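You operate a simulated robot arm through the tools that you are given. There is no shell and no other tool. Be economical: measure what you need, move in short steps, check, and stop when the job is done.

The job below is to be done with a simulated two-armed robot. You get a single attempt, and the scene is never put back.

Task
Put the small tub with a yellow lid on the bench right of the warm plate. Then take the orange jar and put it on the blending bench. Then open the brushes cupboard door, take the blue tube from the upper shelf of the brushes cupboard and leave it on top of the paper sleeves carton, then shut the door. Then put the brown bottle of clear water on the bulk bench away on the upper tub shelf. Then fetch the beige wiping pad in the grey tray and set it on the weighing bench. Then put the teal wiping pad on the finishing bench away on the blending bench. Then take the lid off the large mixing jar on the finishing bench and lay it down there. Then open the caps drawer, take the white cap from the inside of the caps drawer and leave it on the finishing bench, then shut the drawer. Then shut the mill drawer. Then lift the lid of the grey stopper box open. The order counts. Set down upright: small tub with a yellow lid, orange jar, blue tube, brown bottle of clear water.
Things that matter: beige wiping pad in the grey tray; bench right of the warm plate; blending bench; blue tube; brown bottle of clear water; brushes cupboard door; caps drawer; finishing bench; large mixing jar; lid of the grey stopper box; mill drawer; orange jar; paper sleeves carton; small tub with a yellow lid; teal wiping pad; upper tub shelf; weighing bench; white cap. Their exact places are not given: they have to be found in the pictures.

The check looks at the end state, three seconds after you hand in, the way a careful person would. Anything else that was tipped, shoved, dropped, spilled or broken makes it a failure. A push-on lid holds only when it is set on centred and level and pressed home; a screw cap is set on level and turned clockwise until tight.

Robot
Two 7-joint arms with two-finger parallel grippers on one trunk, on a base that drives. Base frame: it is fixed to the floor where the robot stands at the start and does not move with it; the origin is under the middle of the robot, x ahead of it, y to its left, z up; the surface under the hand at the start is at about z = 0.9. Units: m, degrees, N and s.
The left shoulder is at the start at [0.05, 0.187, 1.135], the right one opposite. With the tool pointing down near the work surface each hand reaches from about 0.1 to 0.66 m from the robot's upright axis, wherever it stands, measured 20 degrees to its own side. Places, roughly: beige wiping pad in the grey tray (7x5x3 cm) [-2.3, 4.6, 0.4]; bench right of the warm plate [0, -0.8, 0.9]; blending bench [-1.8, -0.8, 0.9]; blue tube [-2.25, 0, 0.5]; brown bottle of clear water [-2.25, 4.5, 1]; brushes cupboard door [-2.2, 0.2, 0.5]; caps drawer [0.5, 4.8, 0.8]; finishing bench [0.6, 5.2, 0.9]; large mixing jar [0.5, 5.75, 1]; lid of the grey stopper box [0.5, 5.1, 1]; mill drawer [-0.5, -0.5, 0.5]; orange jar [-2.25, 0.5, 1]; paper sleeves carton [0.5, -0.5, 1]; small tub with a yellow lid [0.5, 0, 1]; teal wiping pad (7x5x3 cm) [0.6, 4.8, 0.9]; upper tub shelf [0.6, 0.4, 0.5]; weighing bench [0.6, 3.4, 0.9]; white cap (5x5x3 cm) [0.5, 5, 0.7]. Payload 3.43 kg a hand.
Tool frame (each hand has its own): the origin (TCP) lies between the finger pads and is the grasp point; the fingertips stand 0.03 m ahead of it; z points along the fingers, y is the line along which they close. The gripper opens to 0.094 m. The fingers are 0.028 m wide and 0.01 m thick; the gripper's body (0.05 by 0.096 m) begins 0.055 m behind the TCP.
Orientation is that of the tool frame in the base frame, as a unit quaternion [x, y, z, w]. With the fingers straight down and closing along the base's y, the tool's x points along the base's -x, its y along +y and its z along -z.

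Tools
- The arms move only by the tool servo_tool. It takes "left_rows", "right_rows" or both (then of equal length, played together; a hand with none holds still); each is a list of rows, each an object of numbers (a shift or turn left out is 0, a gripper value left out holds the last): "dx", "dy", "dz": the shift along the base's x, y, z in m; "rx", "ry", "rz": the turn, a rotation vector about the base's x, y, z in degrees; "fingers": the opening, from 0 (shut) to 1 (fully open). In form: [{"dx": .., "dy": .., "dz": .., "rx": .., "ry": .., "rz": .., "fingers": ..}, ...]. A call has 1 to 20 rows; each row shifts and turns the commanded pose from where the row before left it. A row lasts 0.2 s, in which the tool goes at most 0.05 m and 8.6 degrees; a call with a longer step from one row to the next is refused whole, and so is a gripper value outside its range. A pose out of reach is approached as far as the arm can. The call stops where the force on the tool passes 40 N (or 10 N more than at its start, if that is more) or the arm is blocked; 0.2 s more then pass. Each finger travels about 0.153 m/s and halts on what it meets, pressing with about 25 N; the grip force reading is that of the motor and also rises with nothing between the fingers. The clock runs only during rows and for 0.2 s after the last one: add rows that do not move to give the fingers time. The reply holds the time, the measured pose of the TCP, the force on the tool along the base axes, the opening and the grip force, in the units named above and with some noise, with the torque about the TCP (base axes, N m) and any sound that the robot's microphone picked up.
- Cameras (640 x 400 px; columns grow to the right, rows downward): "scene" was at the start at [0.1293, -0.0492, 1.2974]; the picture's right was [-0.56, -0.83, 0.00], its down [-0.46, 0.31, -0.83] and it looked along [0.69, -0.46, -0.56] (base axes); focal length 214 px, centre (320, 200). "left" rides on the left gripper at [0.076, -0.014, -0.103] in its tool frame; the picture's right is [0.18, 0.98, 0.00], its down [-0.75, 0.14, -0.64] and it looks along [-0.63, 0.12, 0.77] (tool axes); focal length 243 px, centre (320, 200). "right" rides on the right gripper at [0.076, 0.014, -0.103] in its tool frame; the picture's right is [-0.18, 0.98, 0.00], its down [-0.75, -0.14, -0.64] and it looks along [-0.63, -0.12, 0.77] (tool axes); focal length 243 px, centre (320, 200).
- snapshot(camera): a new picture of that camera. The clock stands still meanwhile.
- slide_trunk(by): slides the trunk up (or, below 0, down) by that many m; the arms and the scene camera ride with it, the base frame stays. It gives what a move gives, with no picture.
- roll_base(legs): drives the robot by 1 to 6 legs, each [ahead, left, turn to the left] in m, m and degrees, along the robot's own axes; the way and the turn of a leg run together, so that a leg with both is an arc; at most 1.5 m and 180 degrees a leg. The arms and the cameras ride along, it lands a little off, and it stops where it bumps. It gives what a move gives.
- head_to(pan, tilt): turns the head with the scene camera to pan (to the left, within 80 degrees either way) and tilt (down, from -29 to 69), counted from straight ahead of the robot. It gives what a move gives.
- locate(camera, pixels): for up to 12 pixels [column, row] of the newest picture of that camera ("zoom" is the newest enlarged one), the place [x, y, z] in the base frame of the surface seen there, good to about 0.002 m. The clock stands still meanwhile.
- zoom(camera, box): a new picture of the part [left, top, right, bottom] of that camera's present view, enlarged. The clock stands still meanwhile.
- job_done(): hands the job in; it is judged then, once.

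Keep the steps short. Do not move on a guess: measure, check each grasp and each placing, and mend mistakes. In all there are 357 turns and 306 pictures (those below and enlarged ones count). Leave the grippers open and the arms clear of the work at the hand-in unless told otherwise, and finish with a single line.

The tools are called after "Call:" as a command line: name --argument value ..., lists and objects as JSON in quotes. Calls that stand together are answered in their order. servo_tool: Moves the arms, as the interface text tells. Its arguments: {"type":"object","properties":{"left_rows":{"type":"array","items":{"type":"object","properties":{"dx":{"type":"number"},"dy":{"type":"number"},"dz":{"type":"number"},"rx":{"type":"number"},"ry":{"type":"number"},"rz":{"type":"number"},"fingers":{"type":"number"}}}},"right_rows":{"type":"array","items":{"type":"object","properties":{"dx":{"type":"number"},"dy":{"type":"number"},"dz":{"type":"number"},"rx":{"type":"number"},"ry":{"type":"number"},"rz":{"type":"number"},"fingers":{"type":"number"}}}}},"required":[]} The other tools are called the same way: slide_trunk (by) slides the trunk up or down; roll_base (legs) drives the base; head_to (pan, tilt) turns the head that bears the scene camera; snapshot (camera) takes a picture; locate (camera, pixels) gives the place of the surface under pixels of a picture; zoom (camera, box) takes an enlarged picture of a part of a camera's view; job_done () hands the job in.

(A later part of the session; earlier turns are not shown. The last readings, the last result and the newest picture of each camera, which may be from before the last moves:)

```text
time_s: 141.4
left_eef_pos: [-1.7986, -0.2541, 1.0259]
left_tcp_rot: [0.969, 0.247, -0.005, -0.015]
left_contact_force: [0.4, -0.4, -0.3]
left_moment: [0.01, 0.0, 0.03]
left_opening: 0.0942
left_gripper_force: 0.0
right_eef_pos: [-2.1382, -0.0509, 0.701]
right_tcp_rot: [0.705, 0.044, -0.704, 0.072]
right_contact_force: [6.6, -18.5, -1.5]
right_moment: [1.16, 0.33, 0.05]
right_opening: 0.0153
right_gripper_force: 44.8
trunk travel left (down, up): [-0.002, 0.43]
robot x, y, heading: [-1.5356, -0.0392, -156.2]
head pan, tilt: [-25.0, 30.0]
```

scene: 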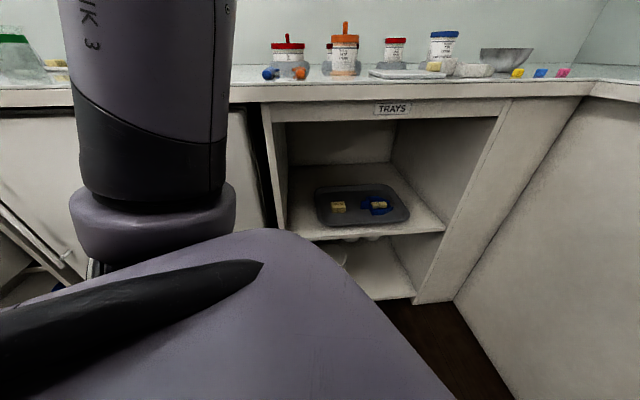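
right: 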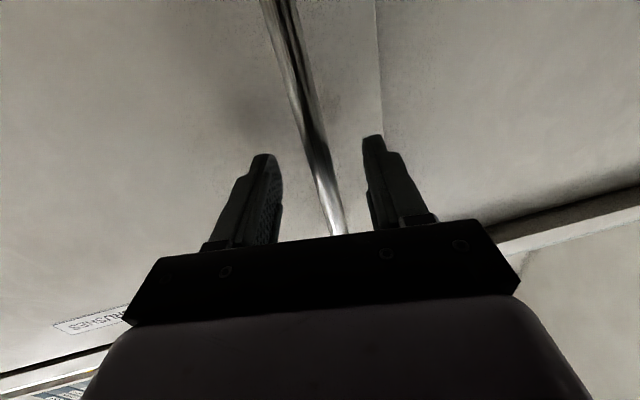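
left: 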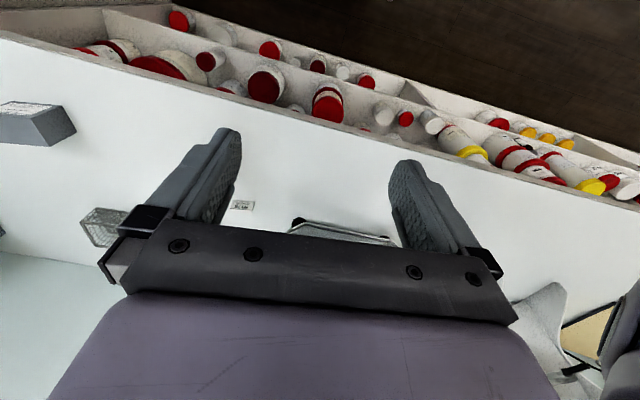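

Gripped (0.015). I pull the door open along its arc with the base: first ~10°.

Call:
roll_base --legs '[[-0.085, 0.021, 0]]'

Call:
snapshot --camera "scene"

```text
time_s: 142.6
left_eef_pos: [-1.7116, -0.2393, 1.026]
left_tcp_rot: [0.969, 0.247, -0.004, -0.016]
left_contact_force: [0.2, -0.4, 0.5]
left_moment: [0.0, 0.02, 0.0]
left_opening: 0.0938
left_gripper_force: 0.0
right_eef_pos: [-2.0511, -0.0368, 0.7012]
right_tcp_rot: [0.706, 0.045, -0.703, 0.074]
right_contact_force: [6.9, -26.4, -0.6]
right_moment: [1.28, -0.01, 0.25]
right_opening: 0.0125
right_gripper_force: 45.1
trunk travel left (down, up): [-0.002, 0.43]
robot x, y, heading: [-1.449, -0.0264, -155.9]
head pan, tilt: [-25.0, 30.0]
```

```text
220 pictures are left
```

scene: 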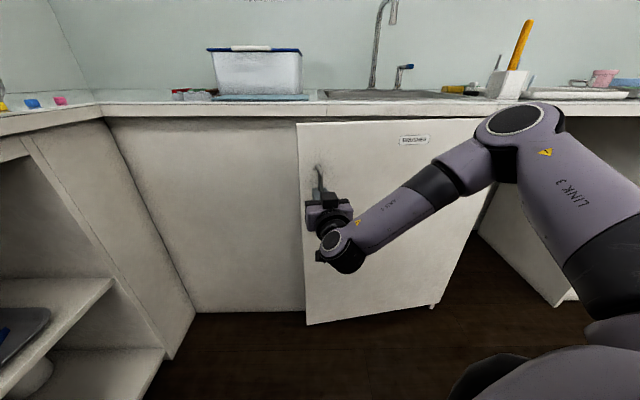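

Door is opening. I continue along the arc to ~30°.

Call:
roll_base --legs '[[-0.088, 0.004, 0], [-0.0875, -0.012, 0]]'

Call:
snapshot --camera "scene"

```text
time_s: 144.1
left_eef_pos: [-1.6129, -0.1963, 1.0261]
left_tcp_rot: [0.968, 0.249, -0.005, -0.016]
left_contact_force: [0.4, -0.5, 0.0]
left_moment: [0.0, 0.02, 0.02]
left_opening: 0.0941
left_gripper_force: 0.1
right_eef_pos: [-1.9475, -0.0013, 0.7002]
right_tcp_rot: [0.705, 0.058, -0.702, 0.081]
right_contact_force: [0.3, -0.6, 1.0]
right_moment: [1.39, 0.12, 0.04]
right_opening: 0.0122
right_gripper_force: 45.3
trunk travel left (down, up): [-0.002, 0.43]
robot x, y, heading: [-1.3471, 0.0142, -155.8]
head pan, tilt: [-25.0, 30.0]
stopped in leg 2: the force on the tool passed its limit at 43 N (the readings are from after the stop); the commanded pose is now the measured one
```

```text
219 pictures are left
```

scene: 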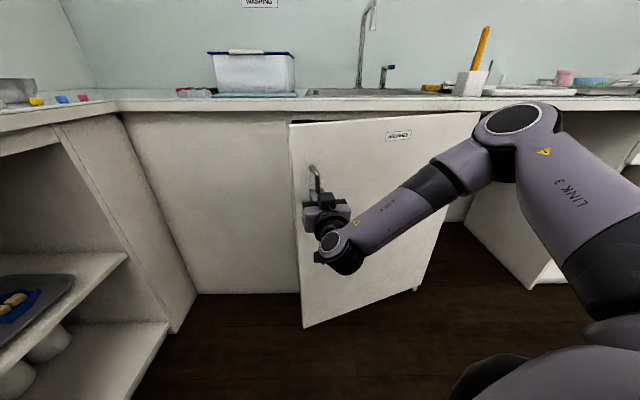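

About 23° open. I relieve the twist by yawing the hand +14°, then continue.

Call:
servo_tool --right_rows '[{"rz": 5}, {"rz": 5}, {"rz": 4}, {}]'

Call:
roll_base --legs '[[-0.085, -0.022, 0], [-0.08, -0.035, 0]]'

Call:
snapshot --camera "scene"

```text
time_s: 145.1
left_eef_pos: [-1.6128, -0.1964, 1.0268]
left_tcp_rot: [0.968, 0.249, -0.005, -0.014]
left_contact_force: [0.0, -0.2, -0.1]
left_moment: [-0.03, -0.01, 0.0]
left_opening: 0.094
left_gripper_force: 0.1
right_eef_pos: [-1.9494, 0.0001, 0.7003]
right_tcp_rot: [0.693, 0.14, -0.687, 0.167]
right_contact_force: [-4.2, 9.4, 3.5]
right_moment: [1.4, 0.05, -0.11]
right_opening: 0.0128
right_gripper_force: 44.9
trunk travel left (down, up): [-0.002, 0.43]
robot x, y, heading: [-1.3517, 0.0195, -155.7]
head pan, tilt: [-25.0, 30.0]
```

```text
time_s: 146.2
left_eef_pos: [-1.547, -0.1448, 1.0269]
left_tcp_rot: [0.968, 0.25, -0.005, -0.015]
left_contact_force: [0.1, -0.1, -0.6]
left_moment: [-0.03, 0.01, 0.0]
left_opening: 0.0939
left_gripper_force: 0.1
right_eef_pos: [-1.8757, 0.0415, 0.6998]
right_tcp_rot: [0.691, 0.157, -0.683, 0.177]
right_contact_force: [0.8, 0.0, 2.1]
right_moment: [1.6, 0.0, 0.0]
right_opening: 0.0119
right_gripper_force: 45.1
trunk travel left (down, up): [-0.002, 0.43]
robot x, y, heading: [-1.2826, 0.072, -156.0]
head pan, tilt: [-25.0, 30.0]
stopped in leg 1: the force on the tool passed its limit at 44 N (the readings are from after the stop); the commanded pose is now the measured one
```

```text
218 pictures are left
```

scene: 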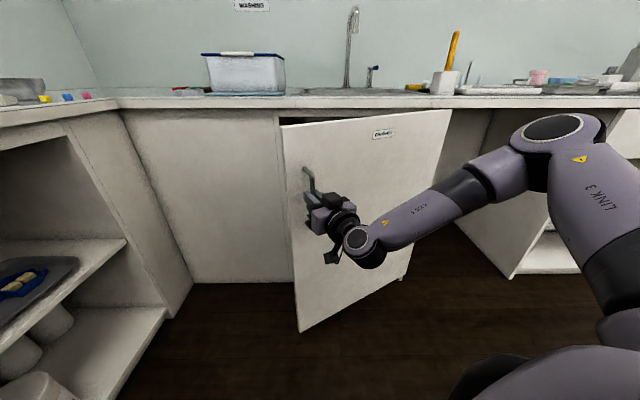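

About 33° open. Now I pull with the arm along the arc, yawing together, ~20° more.

Call:
servo_tool --right_rows '[{"rz": 4}, {"dx": 0.0138, "dy": 0.0108, "rz": 2}, {"dx": 0.0134, "dy": 0.0113, "rz": 2}, {"dx": 0.013, "dy": 0.0118, "rz": 2}, {"dx": 0.0126, "dy": 0.0122, "rz": 2}, {"dx": 0.0121, "dy": 0.0126, "rz": 2}, {"dx": 0.0117, "dy": 0.013, "rz": 2}, {"dx": 0.0112, "dy": 0.0134, "rz": 2}, {"dx": 0.0107, "dy": 0.0138, "rz": 2}, {"dx": 0.0102, "dy": 0.0142, "rz": 2}, {"dx": 0.0097, "dy": 0.0146, "rz": 2}, {"dx": 0.0092, "dy": 0.0149, "rz": 2}, {}]'

Call:
snapshot --camera "scene"

```text
time_s: 148.3
left_eef_pos: [-1.5474, -0.1457, 1.0259]
left_tcp_rot: [0.968, 0.25, -0.004, -0.015]
left_contact_force: [-0.2, -0.1, 0.2]
left_moment: [0.0, -0.01, -0.03]
left_opening: 0.0939
left_gripper_force: 0.0
right_eef_pos: [-1.7706, 0.1364, 0.7007]
right_tcp_rot: [0.65, 0.286, -0.637, 0.3]
right_contact_force: [3.1, -3.4, -0.7]
right_moment: [0.06, 1.68, 0.13]
right_opening: 0.012
right_gripper_force: 45.1
trunk travel left (down, up): [-0.002, 0.43]
robot x, y, heading: [-1.2838, 0.0694, -155.7]
head pan, tilt: [-25.0, 30.0]
stopped in row 10 (right hand): the force on the tool passed its limit at 41 N (the readings are from after the stop); the commanded pose is now the measured one
```

```text
217 pictures are left
```

scene: 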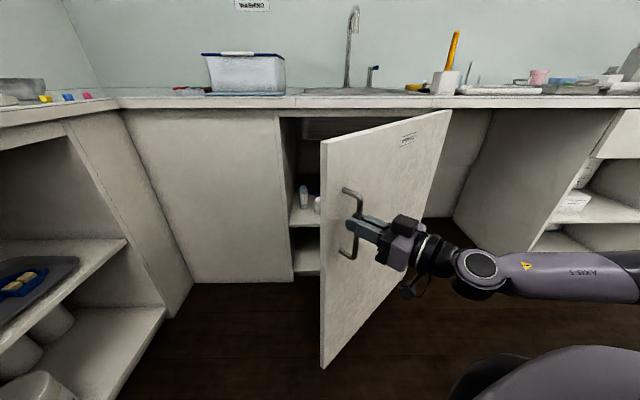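

~48° open; the blue tube shows at (303,197). I continue pulling.

Call:
servo_tool --right_rows '[{"dx": 0.011, "dy": 0.0145, "rz": 2}, {"dx": 0.0105, "dy": 0.0148, "rz": 2}, {"dx": 0.0099, "dy": 0.0152, "rz": 2}, {"dx": 0.0093, "dy": 0.0155, "rz": 2}, {"dx": 0.0088, "dy": 0.0158, "rz": 2}, {"dx": 0.0082, "dy": 0.0162, "rz": 2}, {"dx": 0.0076, "dy": 0.0165, "rz": 2}, {"dx": 0.007, "dy": 0.0168, "rz": 2}, {"dx": 0.0064, "dy": 0.017, "rz": 2}, {}]'

Call:
snapshot --camera "scene"

```text
time_s: 149.8
left_eef_pos: [-1.5471, -0.1443, 1.0272]
left_tcp_rot: [0.968, 0.249, -0.005, -0.015]
left_contact_force: [-0.3, -0.2, -0.3]
left_moment: [0.0, 0.0, -0.02]
left_opening: 0.0939
left_gripper_force: 0.2
right_eef_pos: [-1.7052, 0.2294, 0.7003]
right_tcp_rot: [0.612, 0.362, -0.596, 0.373]
right_contact_force: [3.3, -1.1, -3.2]
right_moment: [0.28, 1.54, 0.05]
right_opening: 0.0123
right_gripper_force: 44.4
trunk travel left (down, up): [-0.002, 0.43]
robot x, y, heading: [-1.2818, 0.0694, -155.8]
head pan, tilt: [-25.0, 30.0]
stopped in row 7 (right hand): the force on the tool passed its limit at 42 N (the readings are from after the stop); the commanded pose is now the measured one
```

```text
216 pictures are left
```

scene: 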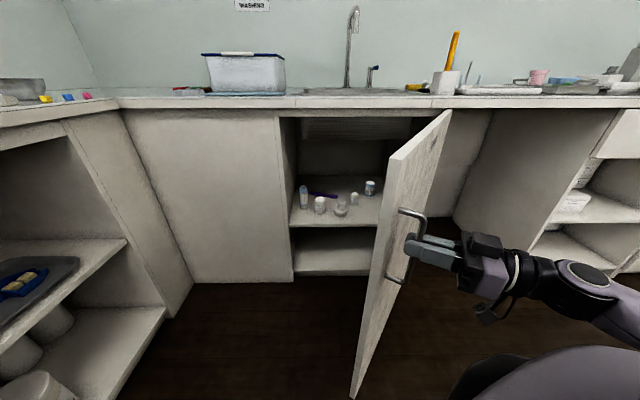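

~62° open. A few more rows with a corrected hinge estimate.

Call:
servo_tool --right_rows '[{"dx": 0.0079, "dy": 0.0158, "rz": 2}, {"dx": 0.0073, "dy": 0.0161, "rz": 2}, {"dx": 0.0068, "dy": 0.0163, "rz": 2}, {"dx": 0.0062, "dy": 0.0166, "rz": 2}, {"dx": 0.0056, "dy": 0.0168, "rz": 2}, {"dx": 0.005, "dy": 0.017, "rz": 2}, {"dx": 0.0044, "dy": 0.0171, "rz": 2}, {"dx": 0.0038, "dy": 0.0173, "rz": 2}, {"dx": 0.0032, "dy": 0.0174, "rz": 2}, {}]'

Call:
snapshot --camera "scene"

```text
time_s: 150.9
left_eef_pos: [-1.5467, -0.1452, 1.0255]
left_tcp_rot: [0.968, 0.25, -0.005, -0.015]
left_contact_force: [-1.1, -1.2, 0.2]
left_moment: [0.03, -0.01, 0.01]
left_opening: 0.094
left_gripper_force: 0.1
right_eef_pos: [-1.6737, 0.2934, 0.7012]
right_tcp_rot: [0.584, 0.408, -0.563, 0.419]
right_contact_force: [2.0, -1.1, -6.1]
right_moment: [-0.32, 1.64, 0.09]
right_opening: 0.012
right_gripper_force: 44.7
trunk travel left (down, up): [-0.002, 0.43]
robot x, y, heading: [-1.2857, 0.0718, -155.7]
head pan, tilt: [-25.0, 30.0]
stopped in row 5 (right hand): the force on the tool passed its limit at 42 N (the readings are from after the stop); the commanded pose is now the measured one
```

```text
215 pictures are left
```

scene: 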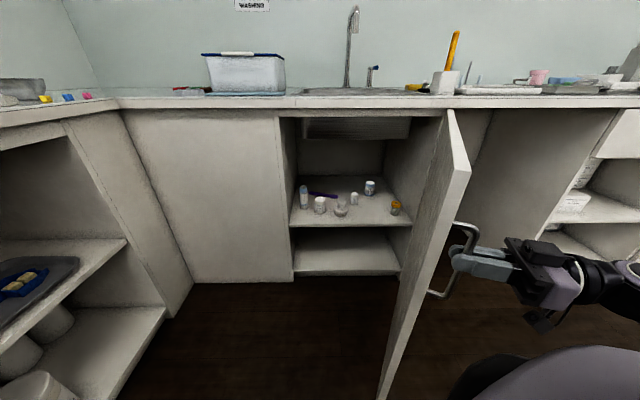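

~70° open; enough. I release the handle and back the hand off, then back up the base to bring the hand around the door's edge.

Call:
servo_tool --right_rows '[{"fingers": 0.6}, {"fingers": 0.6}, {"dx": 0.01, "dy": 0.03}, {"dx": 0.015, "dy": 0.035}, {"dx": 0.02, "dy": 0.03}, {}]'

Call:
roll_base --legs '[[-0.25, 0, 0]]'

Call:
snapshot --camera "scene"

```text
time_s: 152.3
left_eef_pos: [-1.5474, -0.1439, 1.026]
left_tcp_rot: [0.968, 0.249, -0.005, -0.015]
left_contact_force: [0.1, -0.5, 0.2]
left_moment: [0.01, -0.02, 0.0]
left_opening: 0.0939
left_gripper_force: 0.1
right_eef_pos: [-1.6284, 0.3885, 0.6991]
right_tcp_rot: [0.585, 0.406, -0.563, 0.42]
right_contact_force: [-0.7, 0.0, -0.4]
right_moment: [0.0, 0.0, 0.01]
right_opening: 0.0562
right_gripper_force: 0.1
trunk travel left (down, up): [-0.002, 0.43]
robot x, y, heading: [-1.2854, 0.0706, -155.9]
head pan, tilt: [-25.0, 30.0]
```

```text
time_s: 154.1
left_eef_pos: [-1.3207, -0.0444, 1.0265]
left_tcp_rot: [0.968, 0.251, -0.004, -0.015]
left_contact_force: [-0.3, 0.4, -0.6]
left_moment: [-0.03, 0.01, 0.02]
left_opening: 0.0939
left_gripper_force: 0.1
right_eef_pos: [-1.4044, 0.4878, 0.698]
right_tcp_rot: [0.585, 0.407, -0.561, 0.421]
right_contact_force: [0.2, 1.1, 0.0]
right_moment: [0.01, 0.02, -0.01]
right_opening: 0.0564
right_gripper_force: 0.0
trunk travel left (down, up): [-0.002, 0.43]
robot x, y, heading: [-1.0635, 0.1734, -155.6]
head pan, tilt: [-25.0, 30.0]
```

```text
214 pictures are left
```

scene: 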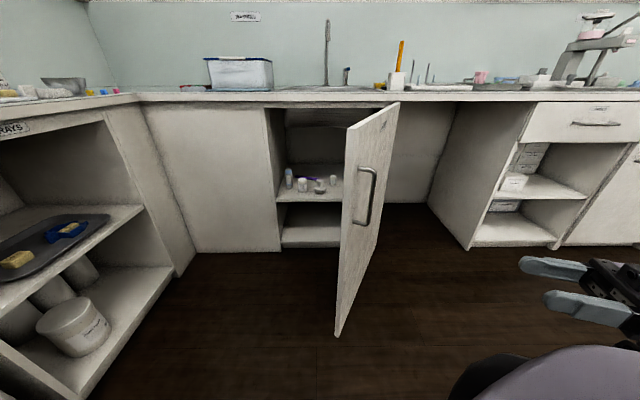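

I swing the hand back to point forward (rz −45) and bring it inboard.

Call:
servo_tool --right_rows '[{"rz": -7.5, "dx": -0.003, "dy": -0.04}, {"rz": -7.5, "dx": -0.003, "dy": -0.04}, {"rz": -7.5, "dx": -0.003, "dy": -0.04}, {"rz": -7.5, "dx": -0.003, "dy": -0.04}, {"rz": -7.5, "dx": -0.003, "dy": -0.04}, {"rz": -7.5, "dx": -0.003, "dy": -0.04}, {}]'

Call:
zoom --camera "scene" --box '[250, 110, 410, 230]'

Call:
locate --camera "zoom" --pixels '[[155, 265], [158, 240], [160, 300], [210, 290], [250, 275], [325, 280], [100, 290], [130, 200], [220, 330], [380, 100]]'

```text
time_s: 155.7
left_eef_pos: [-1.3209, -0.0445, 1.0266]
left_tcp_rot: [0.968, 0.251, -0.005, -0.015]
left_contact_force: [-0.5, -0.7, -0.2]
left_moment: [-0.01, -0.02, -0.01]
left_opening: 0.0938
left_gripper_force: 0.1
right_eef_pos: [-1.4962, 0.3288, 0.6027]
right_tcp_rot: [0.695, 0.155, -0.68, 0.175]
right_contact_force: [-0.1, 0.9, -0.4]
right_moment: [-0.01, 0.02, 0.01]
right_opening: 0.0562
right_gripper_force: 0.1
right hand out of reach, approached as far as the arm can: row 3, 4, 5, 6
trunk travel left (down, up): [-0.002, 0.43]
robot x, y, heading: [-1.0561, 0.171, -155.7]
head pan, tilt: [-25.0, 30.0]
```

```text
3.33 times, centred on (330, 170) of scene
```

zoom: 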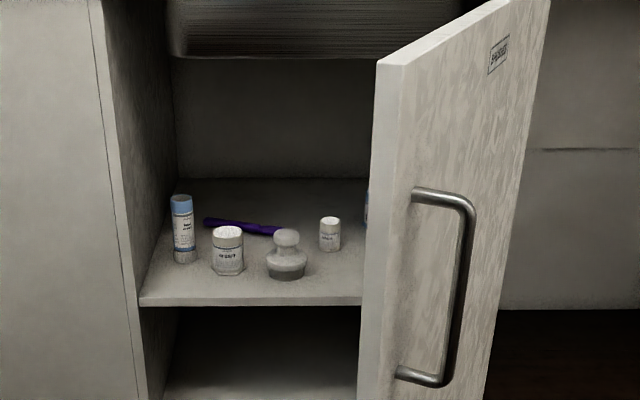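

```text
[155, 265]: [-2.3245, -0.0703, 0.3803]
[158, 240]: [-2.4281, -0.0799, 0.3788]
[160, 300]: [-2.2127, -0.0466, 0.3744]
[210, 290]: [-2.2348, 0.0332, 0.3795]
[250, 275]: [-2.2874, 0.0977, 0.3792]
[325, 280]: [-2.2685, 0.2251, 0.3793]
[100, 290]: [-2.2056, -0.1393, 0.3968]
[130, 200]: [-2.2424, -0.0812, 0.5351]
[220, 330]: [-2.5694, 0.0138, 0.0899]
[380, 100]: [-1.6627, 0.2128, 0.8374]
```

The upper shelf is at z≈0.379. I measure the blue tube itself at zoom (182,230).

Call:
locate --camera "zoom" --pixels '[[181, 198], [181, 210], [173, 230], [184, 230], [193, 230], [185, 258], [225, 240], [228, 265], [230, 222], [285, 270], [265, 228]]'

```text
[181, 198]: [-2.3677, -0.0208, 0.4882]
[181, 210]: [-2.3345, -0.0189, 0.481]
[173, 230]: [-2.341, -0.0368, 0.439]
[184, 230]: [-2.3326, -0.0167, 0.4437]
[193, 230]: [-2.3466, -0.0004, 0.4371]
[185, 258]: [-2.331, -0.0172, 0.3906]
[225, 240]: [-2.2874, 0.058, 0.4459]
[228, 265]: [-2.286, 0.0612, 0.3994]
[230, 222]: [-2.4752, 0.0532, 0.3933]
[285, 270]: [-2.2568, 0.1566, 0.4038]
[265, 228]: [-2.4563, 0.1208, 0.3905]
```

Tube centre ≈(−2.35,−0.018), 0.38–0.497 high. The door (edge at (−1.66,0.21)) should be opened wider first: I bring the hand inside of its edge by driving, then push it.

Call:
roll_base --legs '[[0.115, 0.255, 0], [0.228, -0.103, 0]]'

Call:
snapshot --camera "scene"

```text
time_s: 159.9
left_eef_pos: [-1.5644, -0.3253, 1.0257]
left_tcp_rot: [0.967, 0.254, -0.004, -0.015]
left_contact_force: [0.7, -0.1, -0.2]
left_moment: [0.02, 0.03, -0.02]
left_opening: 0.0942
left_gripper_force: 0.1
right_eef_pos: [-1.7441, 0.0489, 0.6019]
right_tcp_rot: [0.695, 0.156, -0.68, 0.177]
right_contact_force: [-0.8, 0.4, -0.6]
right_moment: [-0.04, 0.02, 0.05]
right_opening: 0.0561
right_gripper_force: 0.0
trunk travel left (down, up): [-0.002, 0.43]
robot x, y, heading: [-1.3037, -0.1077, -155.3]
head pan, tilt: [-25.0, 30.0]
```

```text
212 pictures are left
```

scene: 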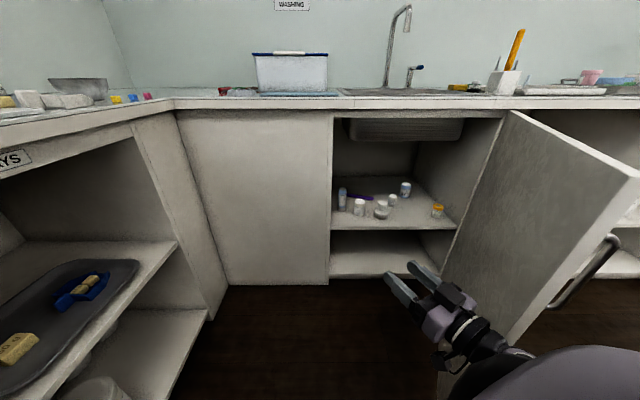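

The hand is inside. I strafe the base +y 0.3 so that the hand pushes the door wider.

Call:
roll_base --legs '[[-0.12, -0.275, 0]]'

Call:
snapshot --camera "scene"

```text
time_s: 161.6
left_eef_pos: [-1.5696, -0.2186, 1.0256]
left_tcp_rot: [0.967, 0.253, -0.005, -0.015]
left_contact_force: [0.9, 0.4, -0.1]
left_moment: [0.0, -0.02, 0.0]
left_opening: 0.0942
left_gripper_force: 0.0
right_eef_pos: [-1.743, 0.1532, 0.6009]
right_tcp_rot: [0.696, 0.155, -0.678, 0.18]
right_contact_force: [0.9, 0.4, -0.6]
right_moment: [0.0, 0.0, 0.02]
right_opening: 0.0565
right_gripper_force: 0.1
trunk travel left (down, up): [-0.002, 0.43]
robot x, y, heading: [-1.3095, -0.0003, -155.2]
head pan, tilt: [-25.0, 30.0]
stopped in leg 1: the force on the tool passed its limit at 48 N (the readings are from after the stop); the commanded pose is now the measured one
```

```text
211 pictures are left
```

scene: 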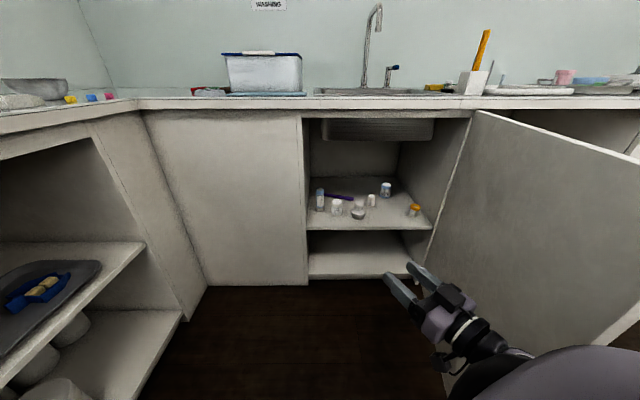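

The door swung wider. I check its angle with points on its inner face.

Call:
locate --camera "scene" --pixels '[[480, 180], [560, 220], [620, 200], [635, 175], [630, 330]]'

```text
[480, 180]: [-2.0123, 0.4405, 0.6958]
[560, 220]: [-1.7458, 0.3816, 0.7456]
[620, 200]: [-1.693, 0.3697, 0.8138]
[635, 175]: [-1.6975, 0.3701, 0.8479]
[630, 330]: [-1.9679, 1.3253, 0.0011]
```

Door is ~78° open. Now orient the hand: yaw −27°, pitch 30° down, lower to z≈0.48, extend toward the shelf side.

Call:
servo_tool --right_rows '[{"rz": -6.8, "dx": -0.02, "dy": -0.015, "dz": -0.015}, {"rz": -6.8, "dx": -0.02, "dy": -0.015, "dz": -0.015}, {"rz": -6.8, "dx": -0.02, "dy": -0.015, "dz": -0.015}, {"rz": -6.6, "dx": -0.02, "dy": -0.015, "dz": -0.015}, {"ry": -7.5, "dx": -0.02, "dy": -0.015, "dz": -0.015}, {"ry": -7.5, "dx": -0.02, "dy": -0.015, "dz": -0.015}, {"ry": -7.5, "dx": -0.02, "dz": -0.015}, {"ry": -7.5, "dz": -0.015}, {}, {}]'

Call:
snapshot --camera "scene"

```text
time_s: 162.8
left_eef_pos: [-1.5692, -0.2184, 1.0242]
left_tcp_rot: [0.967, 0.254, -0.004, -0.015]
left_contact_force: [-0.1, 0.2, -0.7]
left_moment: [-0.02, 0.0, 0.0]
left_opening: 0.094
left_gripper_force: 0.1
right_eef_pos: [-1.8428, 0.1074, 0.5346]
right_tcp_rot: [0.719, 0.058, -0.692, -0.029]
right_contact_force: [0.2, -0.2, 0.6]
right_moment: [0.0, 0.01, 0.03]
right_opening: 0.0562
right_gripper_force: 0.0
trunk travel left (down, up): [-0.002, 0.43]
robot x, y, heading: [-1.3081, -0.0009, -155.8]
head pan, tilt: [-25.0, 30.0]
stopped in row 5 (right hand): the arm was blocked; the commanded pose is now the measured one
```

```text
210 pictures are left
```

scene: 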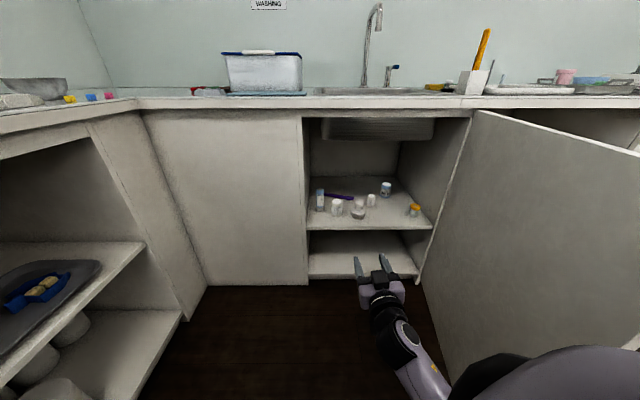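

Blocked (probably elbow against the door or body). I try the rest: pitch only, slightly retracting.

Call:
servo_tool --right_rows '[{"ry": -7, "dx": 0.01}, {"ry": -7, "dx": 0.01}, {"ry": -7, "dx": 0.01}, {"ry": -7, "dx": 0.01}, {}]'

Call:
head_to --pan -60 --tilt 45

Call:
snapshot --camera "scene"

```text
time_s: 163.9
left_eef_pos: [-1.5673, -0.2138, 1.0278]
left_tcp_rot: [0.967, 0.254, -0.005, -0.013]
left_contact_force: [0.5, 0.3, 0.4]
left_moment: [-0.04, -0.01, 0.01]
left_opening: 0.0939
left_gripper_force: 0.0
right_eef_pos: [-1.8009, 0.1127, 0.5342]
right_tcp_rot: [0.866, 0.067, -0.495, -0.018]
right_contact_force: [-0.2, 0.3, 0.1]
right_moment: [0.0, 0.02, 0.0]
right_opening: 0.0561
right_gripper_force: 0.1
trunk travel left (down, up): [-0.002, 0.43]
robot x, y, heading: [-1.307, -0.003, -155.3]
head pan, tilt: [-25.0, 30.0]
```

```text
time_s: 165.0
left_eef_pos: [-1.568, -0.214, 1.0253]
left_tcp_rot: [0.967, 0.255, -0.005, -0.013]
left_contact_force: [-0.1, 0.4, 0.0]
left_moment: [-0.01, -0.01, 0.03]
left_opening: 0.094
left_gripper_force: 0.1
right_eef_pos: [-1.801, 0.1111, 0.5346]
right_tcp_rot: [0.865, 0.067, -0.496, -0.017]
right_contact_force: [0.3, 0.1, 0.2]
right_moment: [-0.01, -0.02, -0.01]
right_opening: 0.0565
right_gripper_force: 0.0
trunk travel left (down, up): [-0.002, 0.43]
robot x, y, heading: [-1.3077, -0.0011, -155.1]
head pan, tilt: [-60.0, 45.0]
```

```text
209 pictures are left
```

scene: 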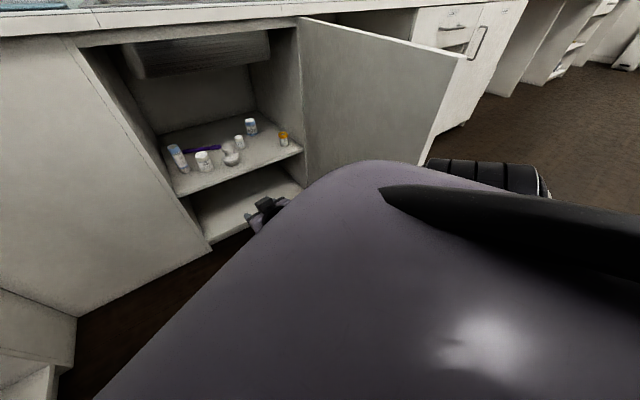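

Pitch is right (30° down). I extend the arm a bit and lower it to z≈0.49.

Call:
servo_tool --right_rows '[{"dx": -0.03, "dy": -0.01}, {"dx": -0.03, "dy": -0.02, "dz": -0.01}, {"dx": -0.03, "dy": -0.02, "dz": -0.01}, {"dx": -0.02, "dy": -0.02, "dz": -0.01}, {"dz": -0.01}, {}]'

Call:
head_to --pan -25 --tilt 35

```text
time_s: 166.0
left_eef_pos: [-1.5694, -0.2177, 1.0252]
left_tcp_rot: [0.967, 0.254, -0.005, -0.014]
left_contact_force: [0.6, 0.8, 1.1]
left_moment: [-0.04, 0.01, 0.02]
left_opening: 0.0944
left_gripper_force: 0.1
right_eef_pos: [-1.9267, 0.0868, 0.5028]
right_tcp_rot: [0.851, 0.092, -0.51, -0.084]
right_contact_force: [-0.9, -0.1, -0.2]
right_moment: [0.04, -0.03, -0.02]
right_opening: 0.0561
right_gripper_force: 0.0
trunk travel left (down, up): [-0.002, 0.43]
robot x, y, heading: [-1.3095, -0.0039, -155.5]
head pan, tilt: [-60.0, 45.0]
stopped in row 5 (right hand): the arm was blocked; the commanded pose is now the measured one
```

```text
time_s: 167.0
left_eef_pos: [-1.5684, -0.2156, 1.0264]
left_tcp_rot: [0.967, 0.254, -0.005, -0.013]
left_contact_force: [0.1, 0.6, 0.1]
left_moment: [-0.03, -0.01, 0.01]
left_opening: 0.0939
left_gripper_force: 0.1
right_eef_pos: [-1.9267, 0.0877, 0.5027]
right_tcp_rot: [0.851, 0.09, -0.511, -0.083]
right_contact_force: [-0.5, 0.4, 0.5]
right_moment: [-0.01, 0.0, -0.02]
right_opening: 0.0563
right_gripper_force: 0.1
trunk travel left (down, up): [-0.002, 0.43]
robot x, y, heading: [-1.3063, -0.0022, -155.2]
head pan, tilt: [-25.0, 35.0]
```

The wrist got rolled ~13°. I correct the roll and see.

Call:
servo_tool --right_rows '[{"rx": -6.5}, {"rx": -6.5}, {}]'

Call:
snapshot --camera "scene"

```text
time_s: 167.8
left_eef_pos: [-1.5716, -0.2148, 1.028]
left_tcp_rot: [0.967, 0.254, -0.003, -0.013]
left_contact_force: [0.2, 0.7, 0.3]
left_moment: [0.01, 0.01, 0.02]
left_opening: 0.0939
left_gripper_force: 0.0
right_eef_pos: [-1.9344, 0.0991, 0.509]
right_tcp_rot: [0.85, 0.038, -0.525, 0.0]
right_contact_force: [0.3, 0.0, -0.8]
right_moment: [0.0, -0.01, -0.02]
right_opening: 0.0564
right_gripper_force: 0.0
trunk travel left (down, up): [-0.002, 0.43]
robot x, y, heading: [-1.3066, -0.0001, -155.3]
head pan, tilt: [-25.0, 35.0]
```

```text
208 pictures are left
```

scene: 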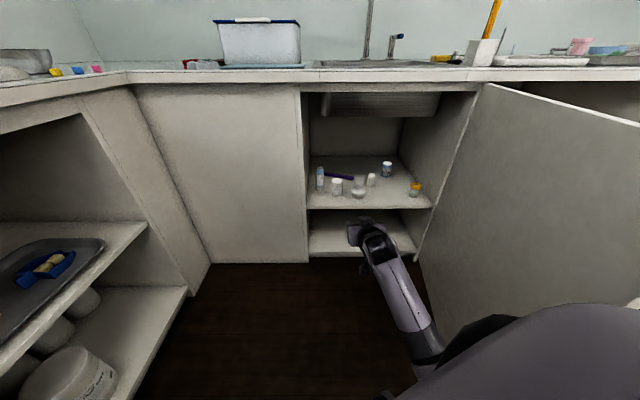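

Good orientation now. I lower by 3.5 cm.

Call:
servo_tool --right_rows '[{"dz": -0.012, "dx": 0.005}, {"dz": -0.012, "dx": 0.005}, {"dz": -0.012}, {}]'

```text
time_s: 169.0
left_eef_pos: [-1.5681, -0.217, 1.0259]
left_tcp_rot: [0.967, 0.254, -0.004, -0.015]
left_contact_force: [0.4, 0.2, -0.3]
left_moment: [-0.03, -0.04, -0.02]
left_opening: 0.0942
left_gripper_force: 0.0
right_eef_pos: [-1.9352, 0.1157, 0.4871]
right_tcp_rot: [0.839, 0.054, -0.541, -0.024]
right_contact_force: [-0.2, -0.5, 0.4]
right_moment: [0.0, 0.02, 0.03]
right_opening: 0.0566
right_gripper_force: 0.0
trunk travel left (down, up): [-0.002, 0.43]
robot x, y, heading: [-1.3048, -0.003, -155.2]
head pan, tilt: [-25.0, 35.0]
stopped in row 4 (right hand): the arm was blocked; the commanded pose is now the measured one
```

z=0.487 is workable near the tube's cap. I fix the 5° roll, then drive so that the hand comes to the pre-grasp (−2.19,−0.016).

Call:
servo_tool --right_rows '[{"rx": -5.5}, {}]'

Call:
roll_base --legs '[[0.23, 0.01, 0]]'

Call:
snapshot --camera "scene"

Call:
snapshot --camera "right"

```text
time_s: 169.6
left_eef_pos: [-1.5699, -0.2165, 1.0269]
left_tcp_rot: [0.967, 0.254, -0.004, -0.013]
left_contact_force: [0.1, 0.8, 0.5]
left_moment: [-0.01, 0.0, 0.0]
left_opening: 0.0939
left_gripper_force: 0.1
right_eef_pos: [-1.9363, 0.1174, 0.4857]
right_tcp_rot: [0.838, 0.029, -0.545, 0.012]
right_contact_force: [0.6, 0.8, 0.3]
right_moment: [0.0, -0.01, 0.01]
right_opening: 0.0563
right_gripper_force: 0.1
trunk travel left (down, up): [-0.002, 0.43]
robot x, y, heading: [-1.306, -0.0017, -155.2]
head pan, tilt: [-25.0, 35.0]
```

```text
time_s: 171.4
left_eef_pos: [-1.7766, -0.3237, 1.0259]
left_tcp_rot: [0.967, 0.254, -0.005, -0.015]
left_contact_force: [-0.2, 0.9, 0.3]
left_moment: [0.03, -0.01, 0.01]
left_opening: 0.094
left_gripper_force: 0.0
right_eef_pos: [-2.1451, 0.0096, 0.4857]
right_tcp_rot: [0.838, 0.032, -0.544, 0.013]
right_contact_force: [-0.1, -0.3, 0.1]
right_moment: [-0.02, 0.0, -0.05]
right_opening: 0.0564
right_gripper_force: 0.1
trunk travel left (down, up): [-0.002, 0.43]
robot x, y, heading: [-1.5175, -0.1092, -155.1]
head pan, tilt: [-25.0, 35.0]
```

```text
207 pictures are left
```

scene: 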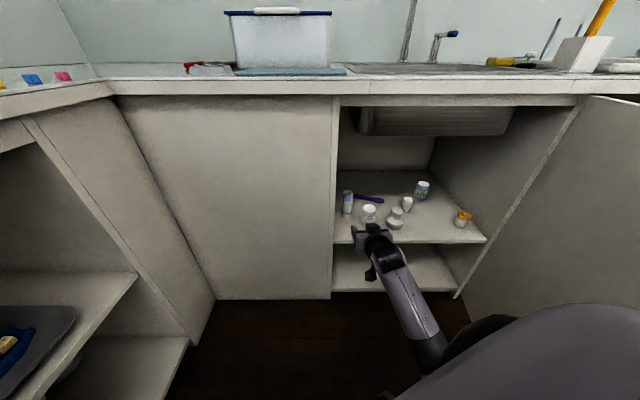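

```text
206 pictures are left
```

right: 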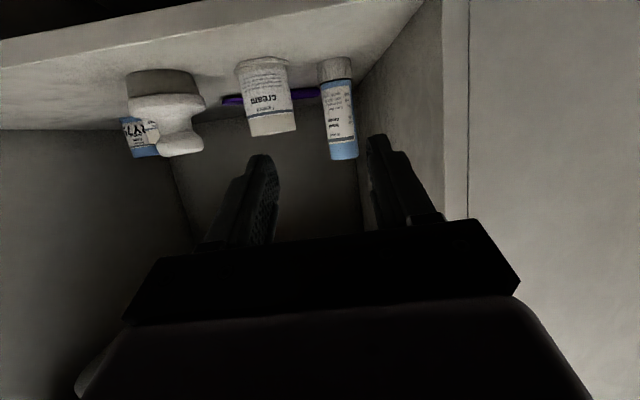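

The right camera shows the tube at (340,110). I measure it and the neighbours.

Call:
locate --camera "right" --pixels '[[342, 150], [340, 110], [328, 130], [356, 130], [337, 72], [290, 110], [265, 100], [365, 110], [370, 90]]'

```text
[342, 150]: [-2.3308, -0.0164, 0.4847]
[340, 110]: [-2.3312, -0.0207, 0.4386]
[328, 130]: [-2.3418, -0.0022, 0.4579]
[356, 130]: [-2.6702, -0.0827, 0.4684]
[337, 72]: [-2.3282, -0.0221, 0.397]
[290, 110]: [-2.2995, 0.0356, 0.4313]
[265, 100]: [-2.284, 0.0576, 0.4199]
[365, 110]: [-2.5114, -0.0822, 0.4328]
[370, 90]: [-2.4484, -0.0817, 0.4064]
```

Tube centre (−2.349,−0.0195). I approach by (−0.12,−0.029) with the base.

Call:
roll_base --legs '[[0.121, -0.024, 0]]'

Call:
snapshot --camera "right"

Call:
zoom --camera "scene" --box '[320, 120, 520, 300]'

```text
time_s: 172.6
left_eef_pos: [-1.8955, -0.3524, 1.0253]
left_tcp_rot: [0.967, 0.254, -0.005, -0.014]
left_contact_force: [0.8, 0.2, 0.1]
left_moment: [-0.05, 0.0, -0.02]
left_opening: 0.0939
left_gripper_force: 0.2
right_eef_pos: [-2.2636, -0.0168, 0.4858]
right_tcp_rot: [0.838, 0.031, -0.545, 0.011]
right_contact_force: [0.0, -0.1, -0.7]
right_moment: [0.0, -0.03, -0.03]
right_opening: 0.0564
right_gripper_force: 0.0
trunk travel left (down, up): [-0.002, 0.43]
robot x, y, heading: [-1.6379, -0.1358, -155.4]
head pan, tilt: [-25.0, 35.0]
```

```text
205 pictures are left
```

right: 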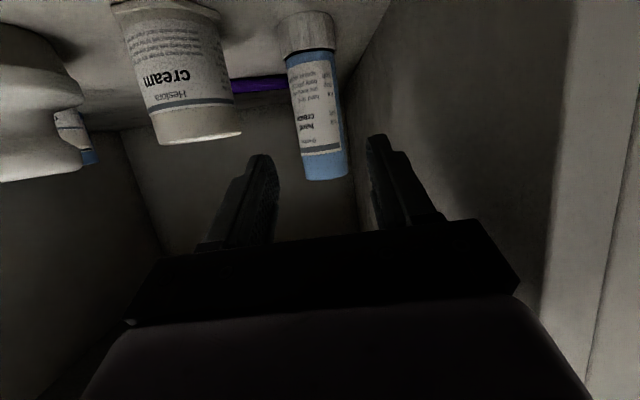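

```text
2.22 times, centred on (420, 210) of scene
```

zoom: 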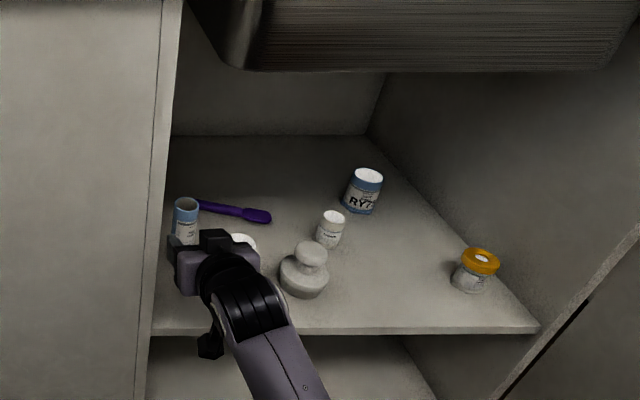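

Centred. Advance the last 7 cm.

Call:
roll_base --legs '[[0.066, -0.029, 0]]'

Call:
snapshot --camera "right"

```text
time_s: 173.7
left_eef_pos: [-1.9647, -0.3538, 1.0263]
left_tcp_rot: [0.967, 0.254, -0.005, -0.015]
left_contact_force: [-0.2, 0.6, -0.1]
left_moment: [0.01, 0.03, -0.03]
left_opening: 0.0941
left_gripper_force: 0.0
right_eef_pos: [-2.3327, -0.0181, 0.487]
right_tcp_rot: [0.837, 0.032, -0.546, 0.011]
right_contact_force: [0.0, 0.0, 0.1]
right_moment: [-0.01, 0.0, 0.02]
right_opening: 0.0564
right_gripper_force: 0.0
trunk travel left (down, up): [-0.002, 0.43]
robot x, y, heading: [-1.7054, -0.1378, -155.2]
head pan, tilt: [-25.0, 35.0]
```

```text
203 pictures are left
```

right: 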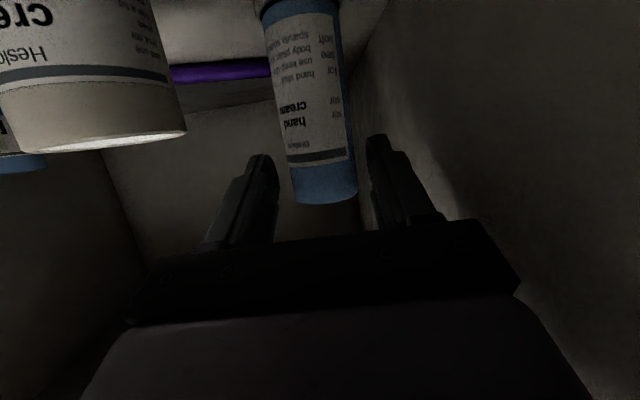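

The tube is between the fingers. Close gently and check.

Call:
servo_tool --right_rows '[{"fingers": 0.45}, {"fingers": 0.35}, {"fingers": 0.2}, {"fingers": 0.1}, {}]'

Call:
snapshot --camera "right"

```text
time_s: 174.8
left_eef_pos: [-1.9659, -0.3544, 1.0264]
left_tcp_rot: [0.967, 0.254, -0.004, -0.016]
left_contact_force: [-0.1, -0.3, 0.3]
left_moment: [0.01, 0.02, 0.02]
left_opening: 0.0941
left_gripper_force: 0.0
right_eef_pos: [-2.3353, -0.018, 0.4876]
right_tcp_rot: [0.838, 0.032, -0.545, 0.01]
right_contact_force: [0.0, 1.0, 1.5]
right_moment: [0.02, 0.03, 0.01]
right_opening: 0.0371
right_gripper_force: 25.2
trunk travel left (down, up): [-0.002, 0.43]
robot x, y, heading: [-1.7032, -0.1376, -155.4]
head pan, tilt: [-25.0, 35.0]
```

```text
202 pictures are left
```

right: 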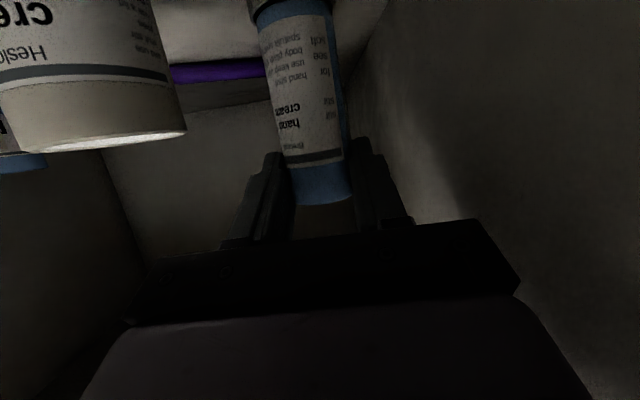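

Gripped (0.037). I lift with the trunk 3 cm and check.

Call:
slide_trunk --by 0.03

Call:
snapshot --camera "right"

```text
time_s: 175.6
left_eef_pos: [-1.9644, -0.355, 1.0566]
left_tcp_rot: [0.967, 0.254, -0.005, -0.014]
left_contact_force: [-0.1, 0.1, -0.3]
left_moment: [0.05, 0.0, 0.0]
left_opening: 0.0937
left_gripper_force: 0.0
right_eef_pos: [-2.3335, -0.0185, 0.5184]
right_tcp_rot: [0.838, 0.031, -0.545, 0.009]
right_contact_force: [-0.3, 0.1, -0.9]
right_moment: [0.02, 0.0, -0.01]
right_opening: 0.0368
right_gripper_force: 24.6
trunk travel left (down, up): [-0.032, 0.4]
robot x, y, heading: [-1.7027, -0.1359, -155.4]
head pan, tilt: [-25.0, 35.0]
```

```text
201 pictures are left
```

right: 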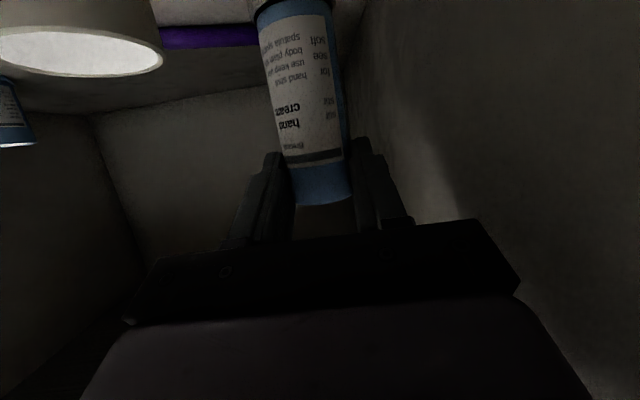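

Held. Back straight out (+x 0.35).

Call:
roll_base --legs '[[-0.182, 0.083, 0], [-0.137, 0.063, 0]]'

Call:
snapshot --camera "scene"

```text
time_s: 178.2
left_eef_pos: [-1.6102, -0.3518, 1.0567]
left_tcp_rot: [0.967, 0.255, -0.005, -0.016]
left_contact_force: [0.6, -0.4, -0.2]
left_moment: [0.02, 0.01, 0.0]
left_opening: 0.0939
left_gripper_force: 0.0
right_eef_pos: [-1.9796, -0.0161, 0.5189]
right_tcp_rot: [0.837, 0.033, -0.547, 0.01]
right_contact_force: [0.3, -0.6, 0.6]
right_moment: [0.04, 0.0, 0.01]
right_opening: 0.037
right_gripper_force: 24.8
trunk travel left (down, up): [-0.032, 0.4]
robot x, y, heading: [-1.3487, -0.1351, -155.3]
head pan, tilt: [-25.0, 35.0]
```

```text
200 pictures are left
```

scene: 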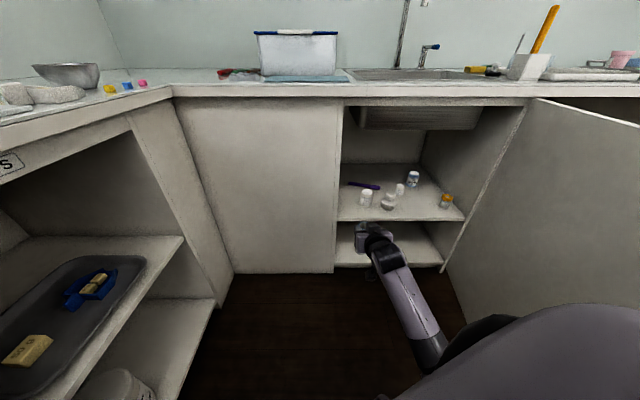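

Tube is out. Order demands placing it on the carton first. Raise the trunk fully and draw the arm in.

Call:
slide_trunk --by 0.4

Call:
servo_tool --right_rows '[{"dx": 0.02, "dy": 0.01, "dz": 0.03}, {"dx": 0.02, "dy": 0.01, "dz": 0.03}, {"dx": 0.02, "dy": 0.01, "dz": 0.03}, {"dx": 0.02, "dy": 0.01, "dz": 0.03}, {"dx": 0.02, "dy": 0.01, "dz": 0.03}, {"dz": 0.03}, {}]'

Call:
roll_base --legs '[[-0.526, -0.187, 0], [0, 0, 155.3]]'

Call:
snapshot --camera "scene"

```text
time_s: 182.0
left_eef_pos: [-1.6116, -0.3523, 1.4563]
left_tcp_rot: [0.967, 0.254, -0.005, -0.015]
left_contact_force: [-0.9, -0.6, 0.9]
left_moment: [0.01, -0.02, 0.01]
left_opening: 0.094
left_gripper_force: 0.0
right_eef_pos: [-1.9815, -0.0156, 0.9172]
right_tcp_rot: [0.838, 0.032, -0.545, 0.01]
right_contact_force: [0.0, -0.3, 0.7]
right_moment: [0.02, -0.03, 0.0]
right_opening: 0.0372
right_gripper_force: 25.2
trunk travel left (down, up): [-0.432, 0.0]
robot x, y, heading: [-1.3491, -0.1339, -155.1]
head pan, tilt: [-25.0, 35.0]
```

```text
time_s: 183.6
left_eef_pos: [-1.6093, -0.3525, 1.456]
left_tcp_rot: [0.967, 0.255, -0.005, -0.016]
left_contact_force: [-0.2, 0.7, -0.1]
left_moment: [-0.01, 0.03, 0.01]
left_opening: 0.0943
left_gripper_force: 0.2
right_eef_pos: [-1.8873, 0.0313, 1.0972]
right_tcp_rot: [0.837, 0.032, -0.545, 0.011]
right_contact_force: [0.3, 0.0, -0.2]
right_moment: [-0.01, -0.01, 0.03]
right_opening: 0.037
right_gripper_force: 25.1
right hand out of reach, approached as far as the arm can: row 6
trunk travel left (down, up): [-0.432, 0.0]
robot x, y, heading: [-1.3532, -0.1365, -155.3]
head pan, tilt: [-25.0, 35.0]
```

```text
time_s: 193.2
left_eef_pos: [-0.6255, 0.3436, 1.4565]
left_tcp_rot: [-0.037, 0.999, -0.016, 0.002]
left_contact_force: [-0.4, -0.4, 0.4]
left_moment: [0.01, -0.01, 0.01]
left_opening: 0.0939
left_gripper_force: 0.1
right_eef_pos: [-0.5392, -0.1208, 1.0957]
right_tcp_rot: [0.151, 0.824, -0.109, 0.535]
right_contact_force: [-0.9, 0.4, 0.6]
right_moment: [0.03, -0.04, 0.02]
right_opening: 0.0368
right_gripper_force: 24.8
trunk travel left (down, up): [-0.432, 0.0]
robot x, y, heading: [-0.957, 0.2586, -0.5]
head pan, tilt: [-25.0, 35.0]
```

```text
199 pictures are left
```

scene: 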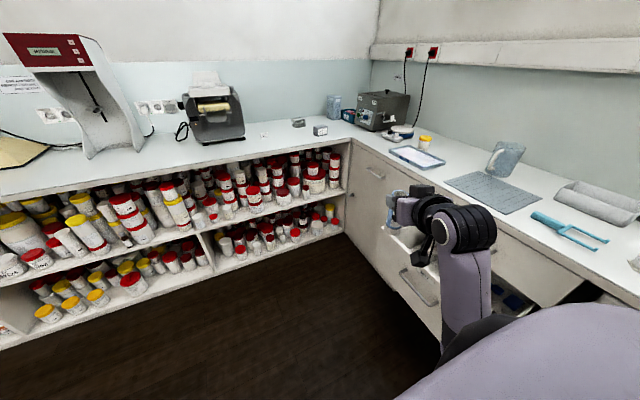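

I drive along to near the carton bench: forward 0.9, then strafe right 0.2.

Call:
roll_base --legs '[[0.9, 0, 0.5], [0, -0.2, 0]]'

Call:
head_to --pan -30 --tilt 40

Call:
snapshot --camera "scene"

```text
time_s: 199.8
left_eef_pos: [0.247, 0.1525, 1.4558]
left_tcp_rot: [-0.052, 0.999, -0.015, 0.001]
left_contact_force: [-0.6, -0.3, -0.2]
left_moment: [0.0, 0.02, 0.02]
left_opening: 0.094
left_gripper_force: 0.1
right_eef_pos: [0.3463, -0.3087, 1.0965]
right_tcp_rot: [0.139, 0.827, -0.1, 0.535]
right_contact_force: [-0.7, 0.4, -0.1]
right_moment: [-0.02, -0.03, -0.01]
right_opening: 0.0371
right_gripper_force: 25.6
trunk travel left (down, up): [-0.432, 0.0]
robot x, y, heading: [-0.0793, 0.0562, 1.3]
head pan, tilt: [-25.0, 35.0]
```

```text
time_s: 200.4
left_eef_pos: [0.2476, 0.1541, 1.456]
left_tcp_rot: [-0.052, 0.999, -0.015, 0.001]
left_contact_force: [-0.1, -0.6, -0.3]
left_moment: [0.01, 0.0, 0.01]
left_opening: 0.094
left_gripper_force: 0.1
right_eef_pos: [0.3484, -0.3093, 1.0957]
right_tcp_rot: [0.14, 0.827, -0.101, 0.535]
right_contact_force: [0.0, 0.2, 0.0]
right_moment: [-0.02, -0.01, 0.04]
right_opening: 0.0369
right_gripper_force: 25.1
trunk travel left (down, up): [-0.432, 0.0]
robot x, y, heading: [-0.0787, 0.0588, 1.2]
head pan, tilt: [-30.0, 40.0]
```

```text
198 pictures are left
```

scene: 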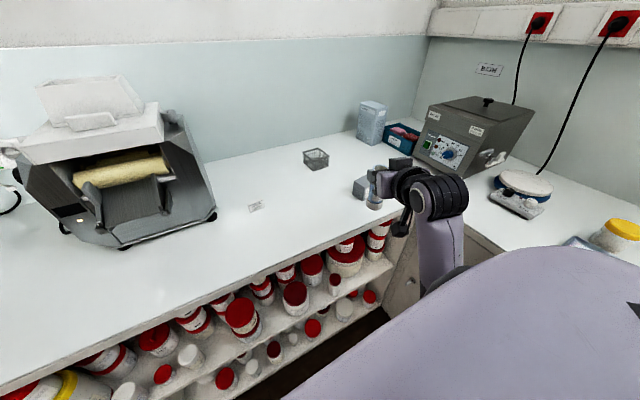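

Call:
zoom --camera "scene" --box '[330, 140, 430, 220]'

Call:
snapshot --camera "right"

```text
5.00 times, centred on (380, 180) of scene
```

zoom: 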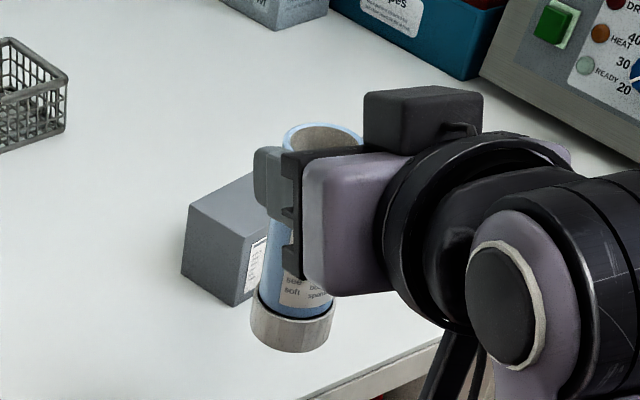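

```text
196 pictures are left
```

right: 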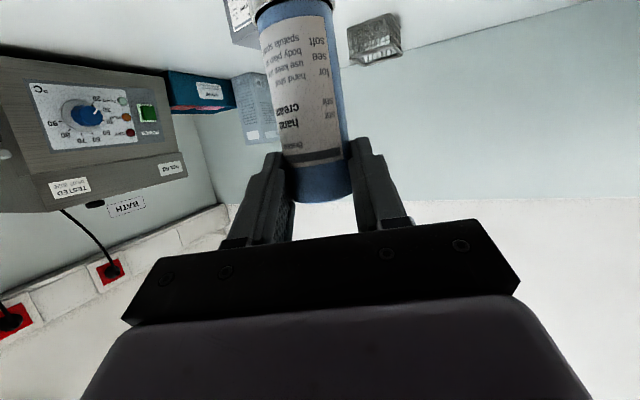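

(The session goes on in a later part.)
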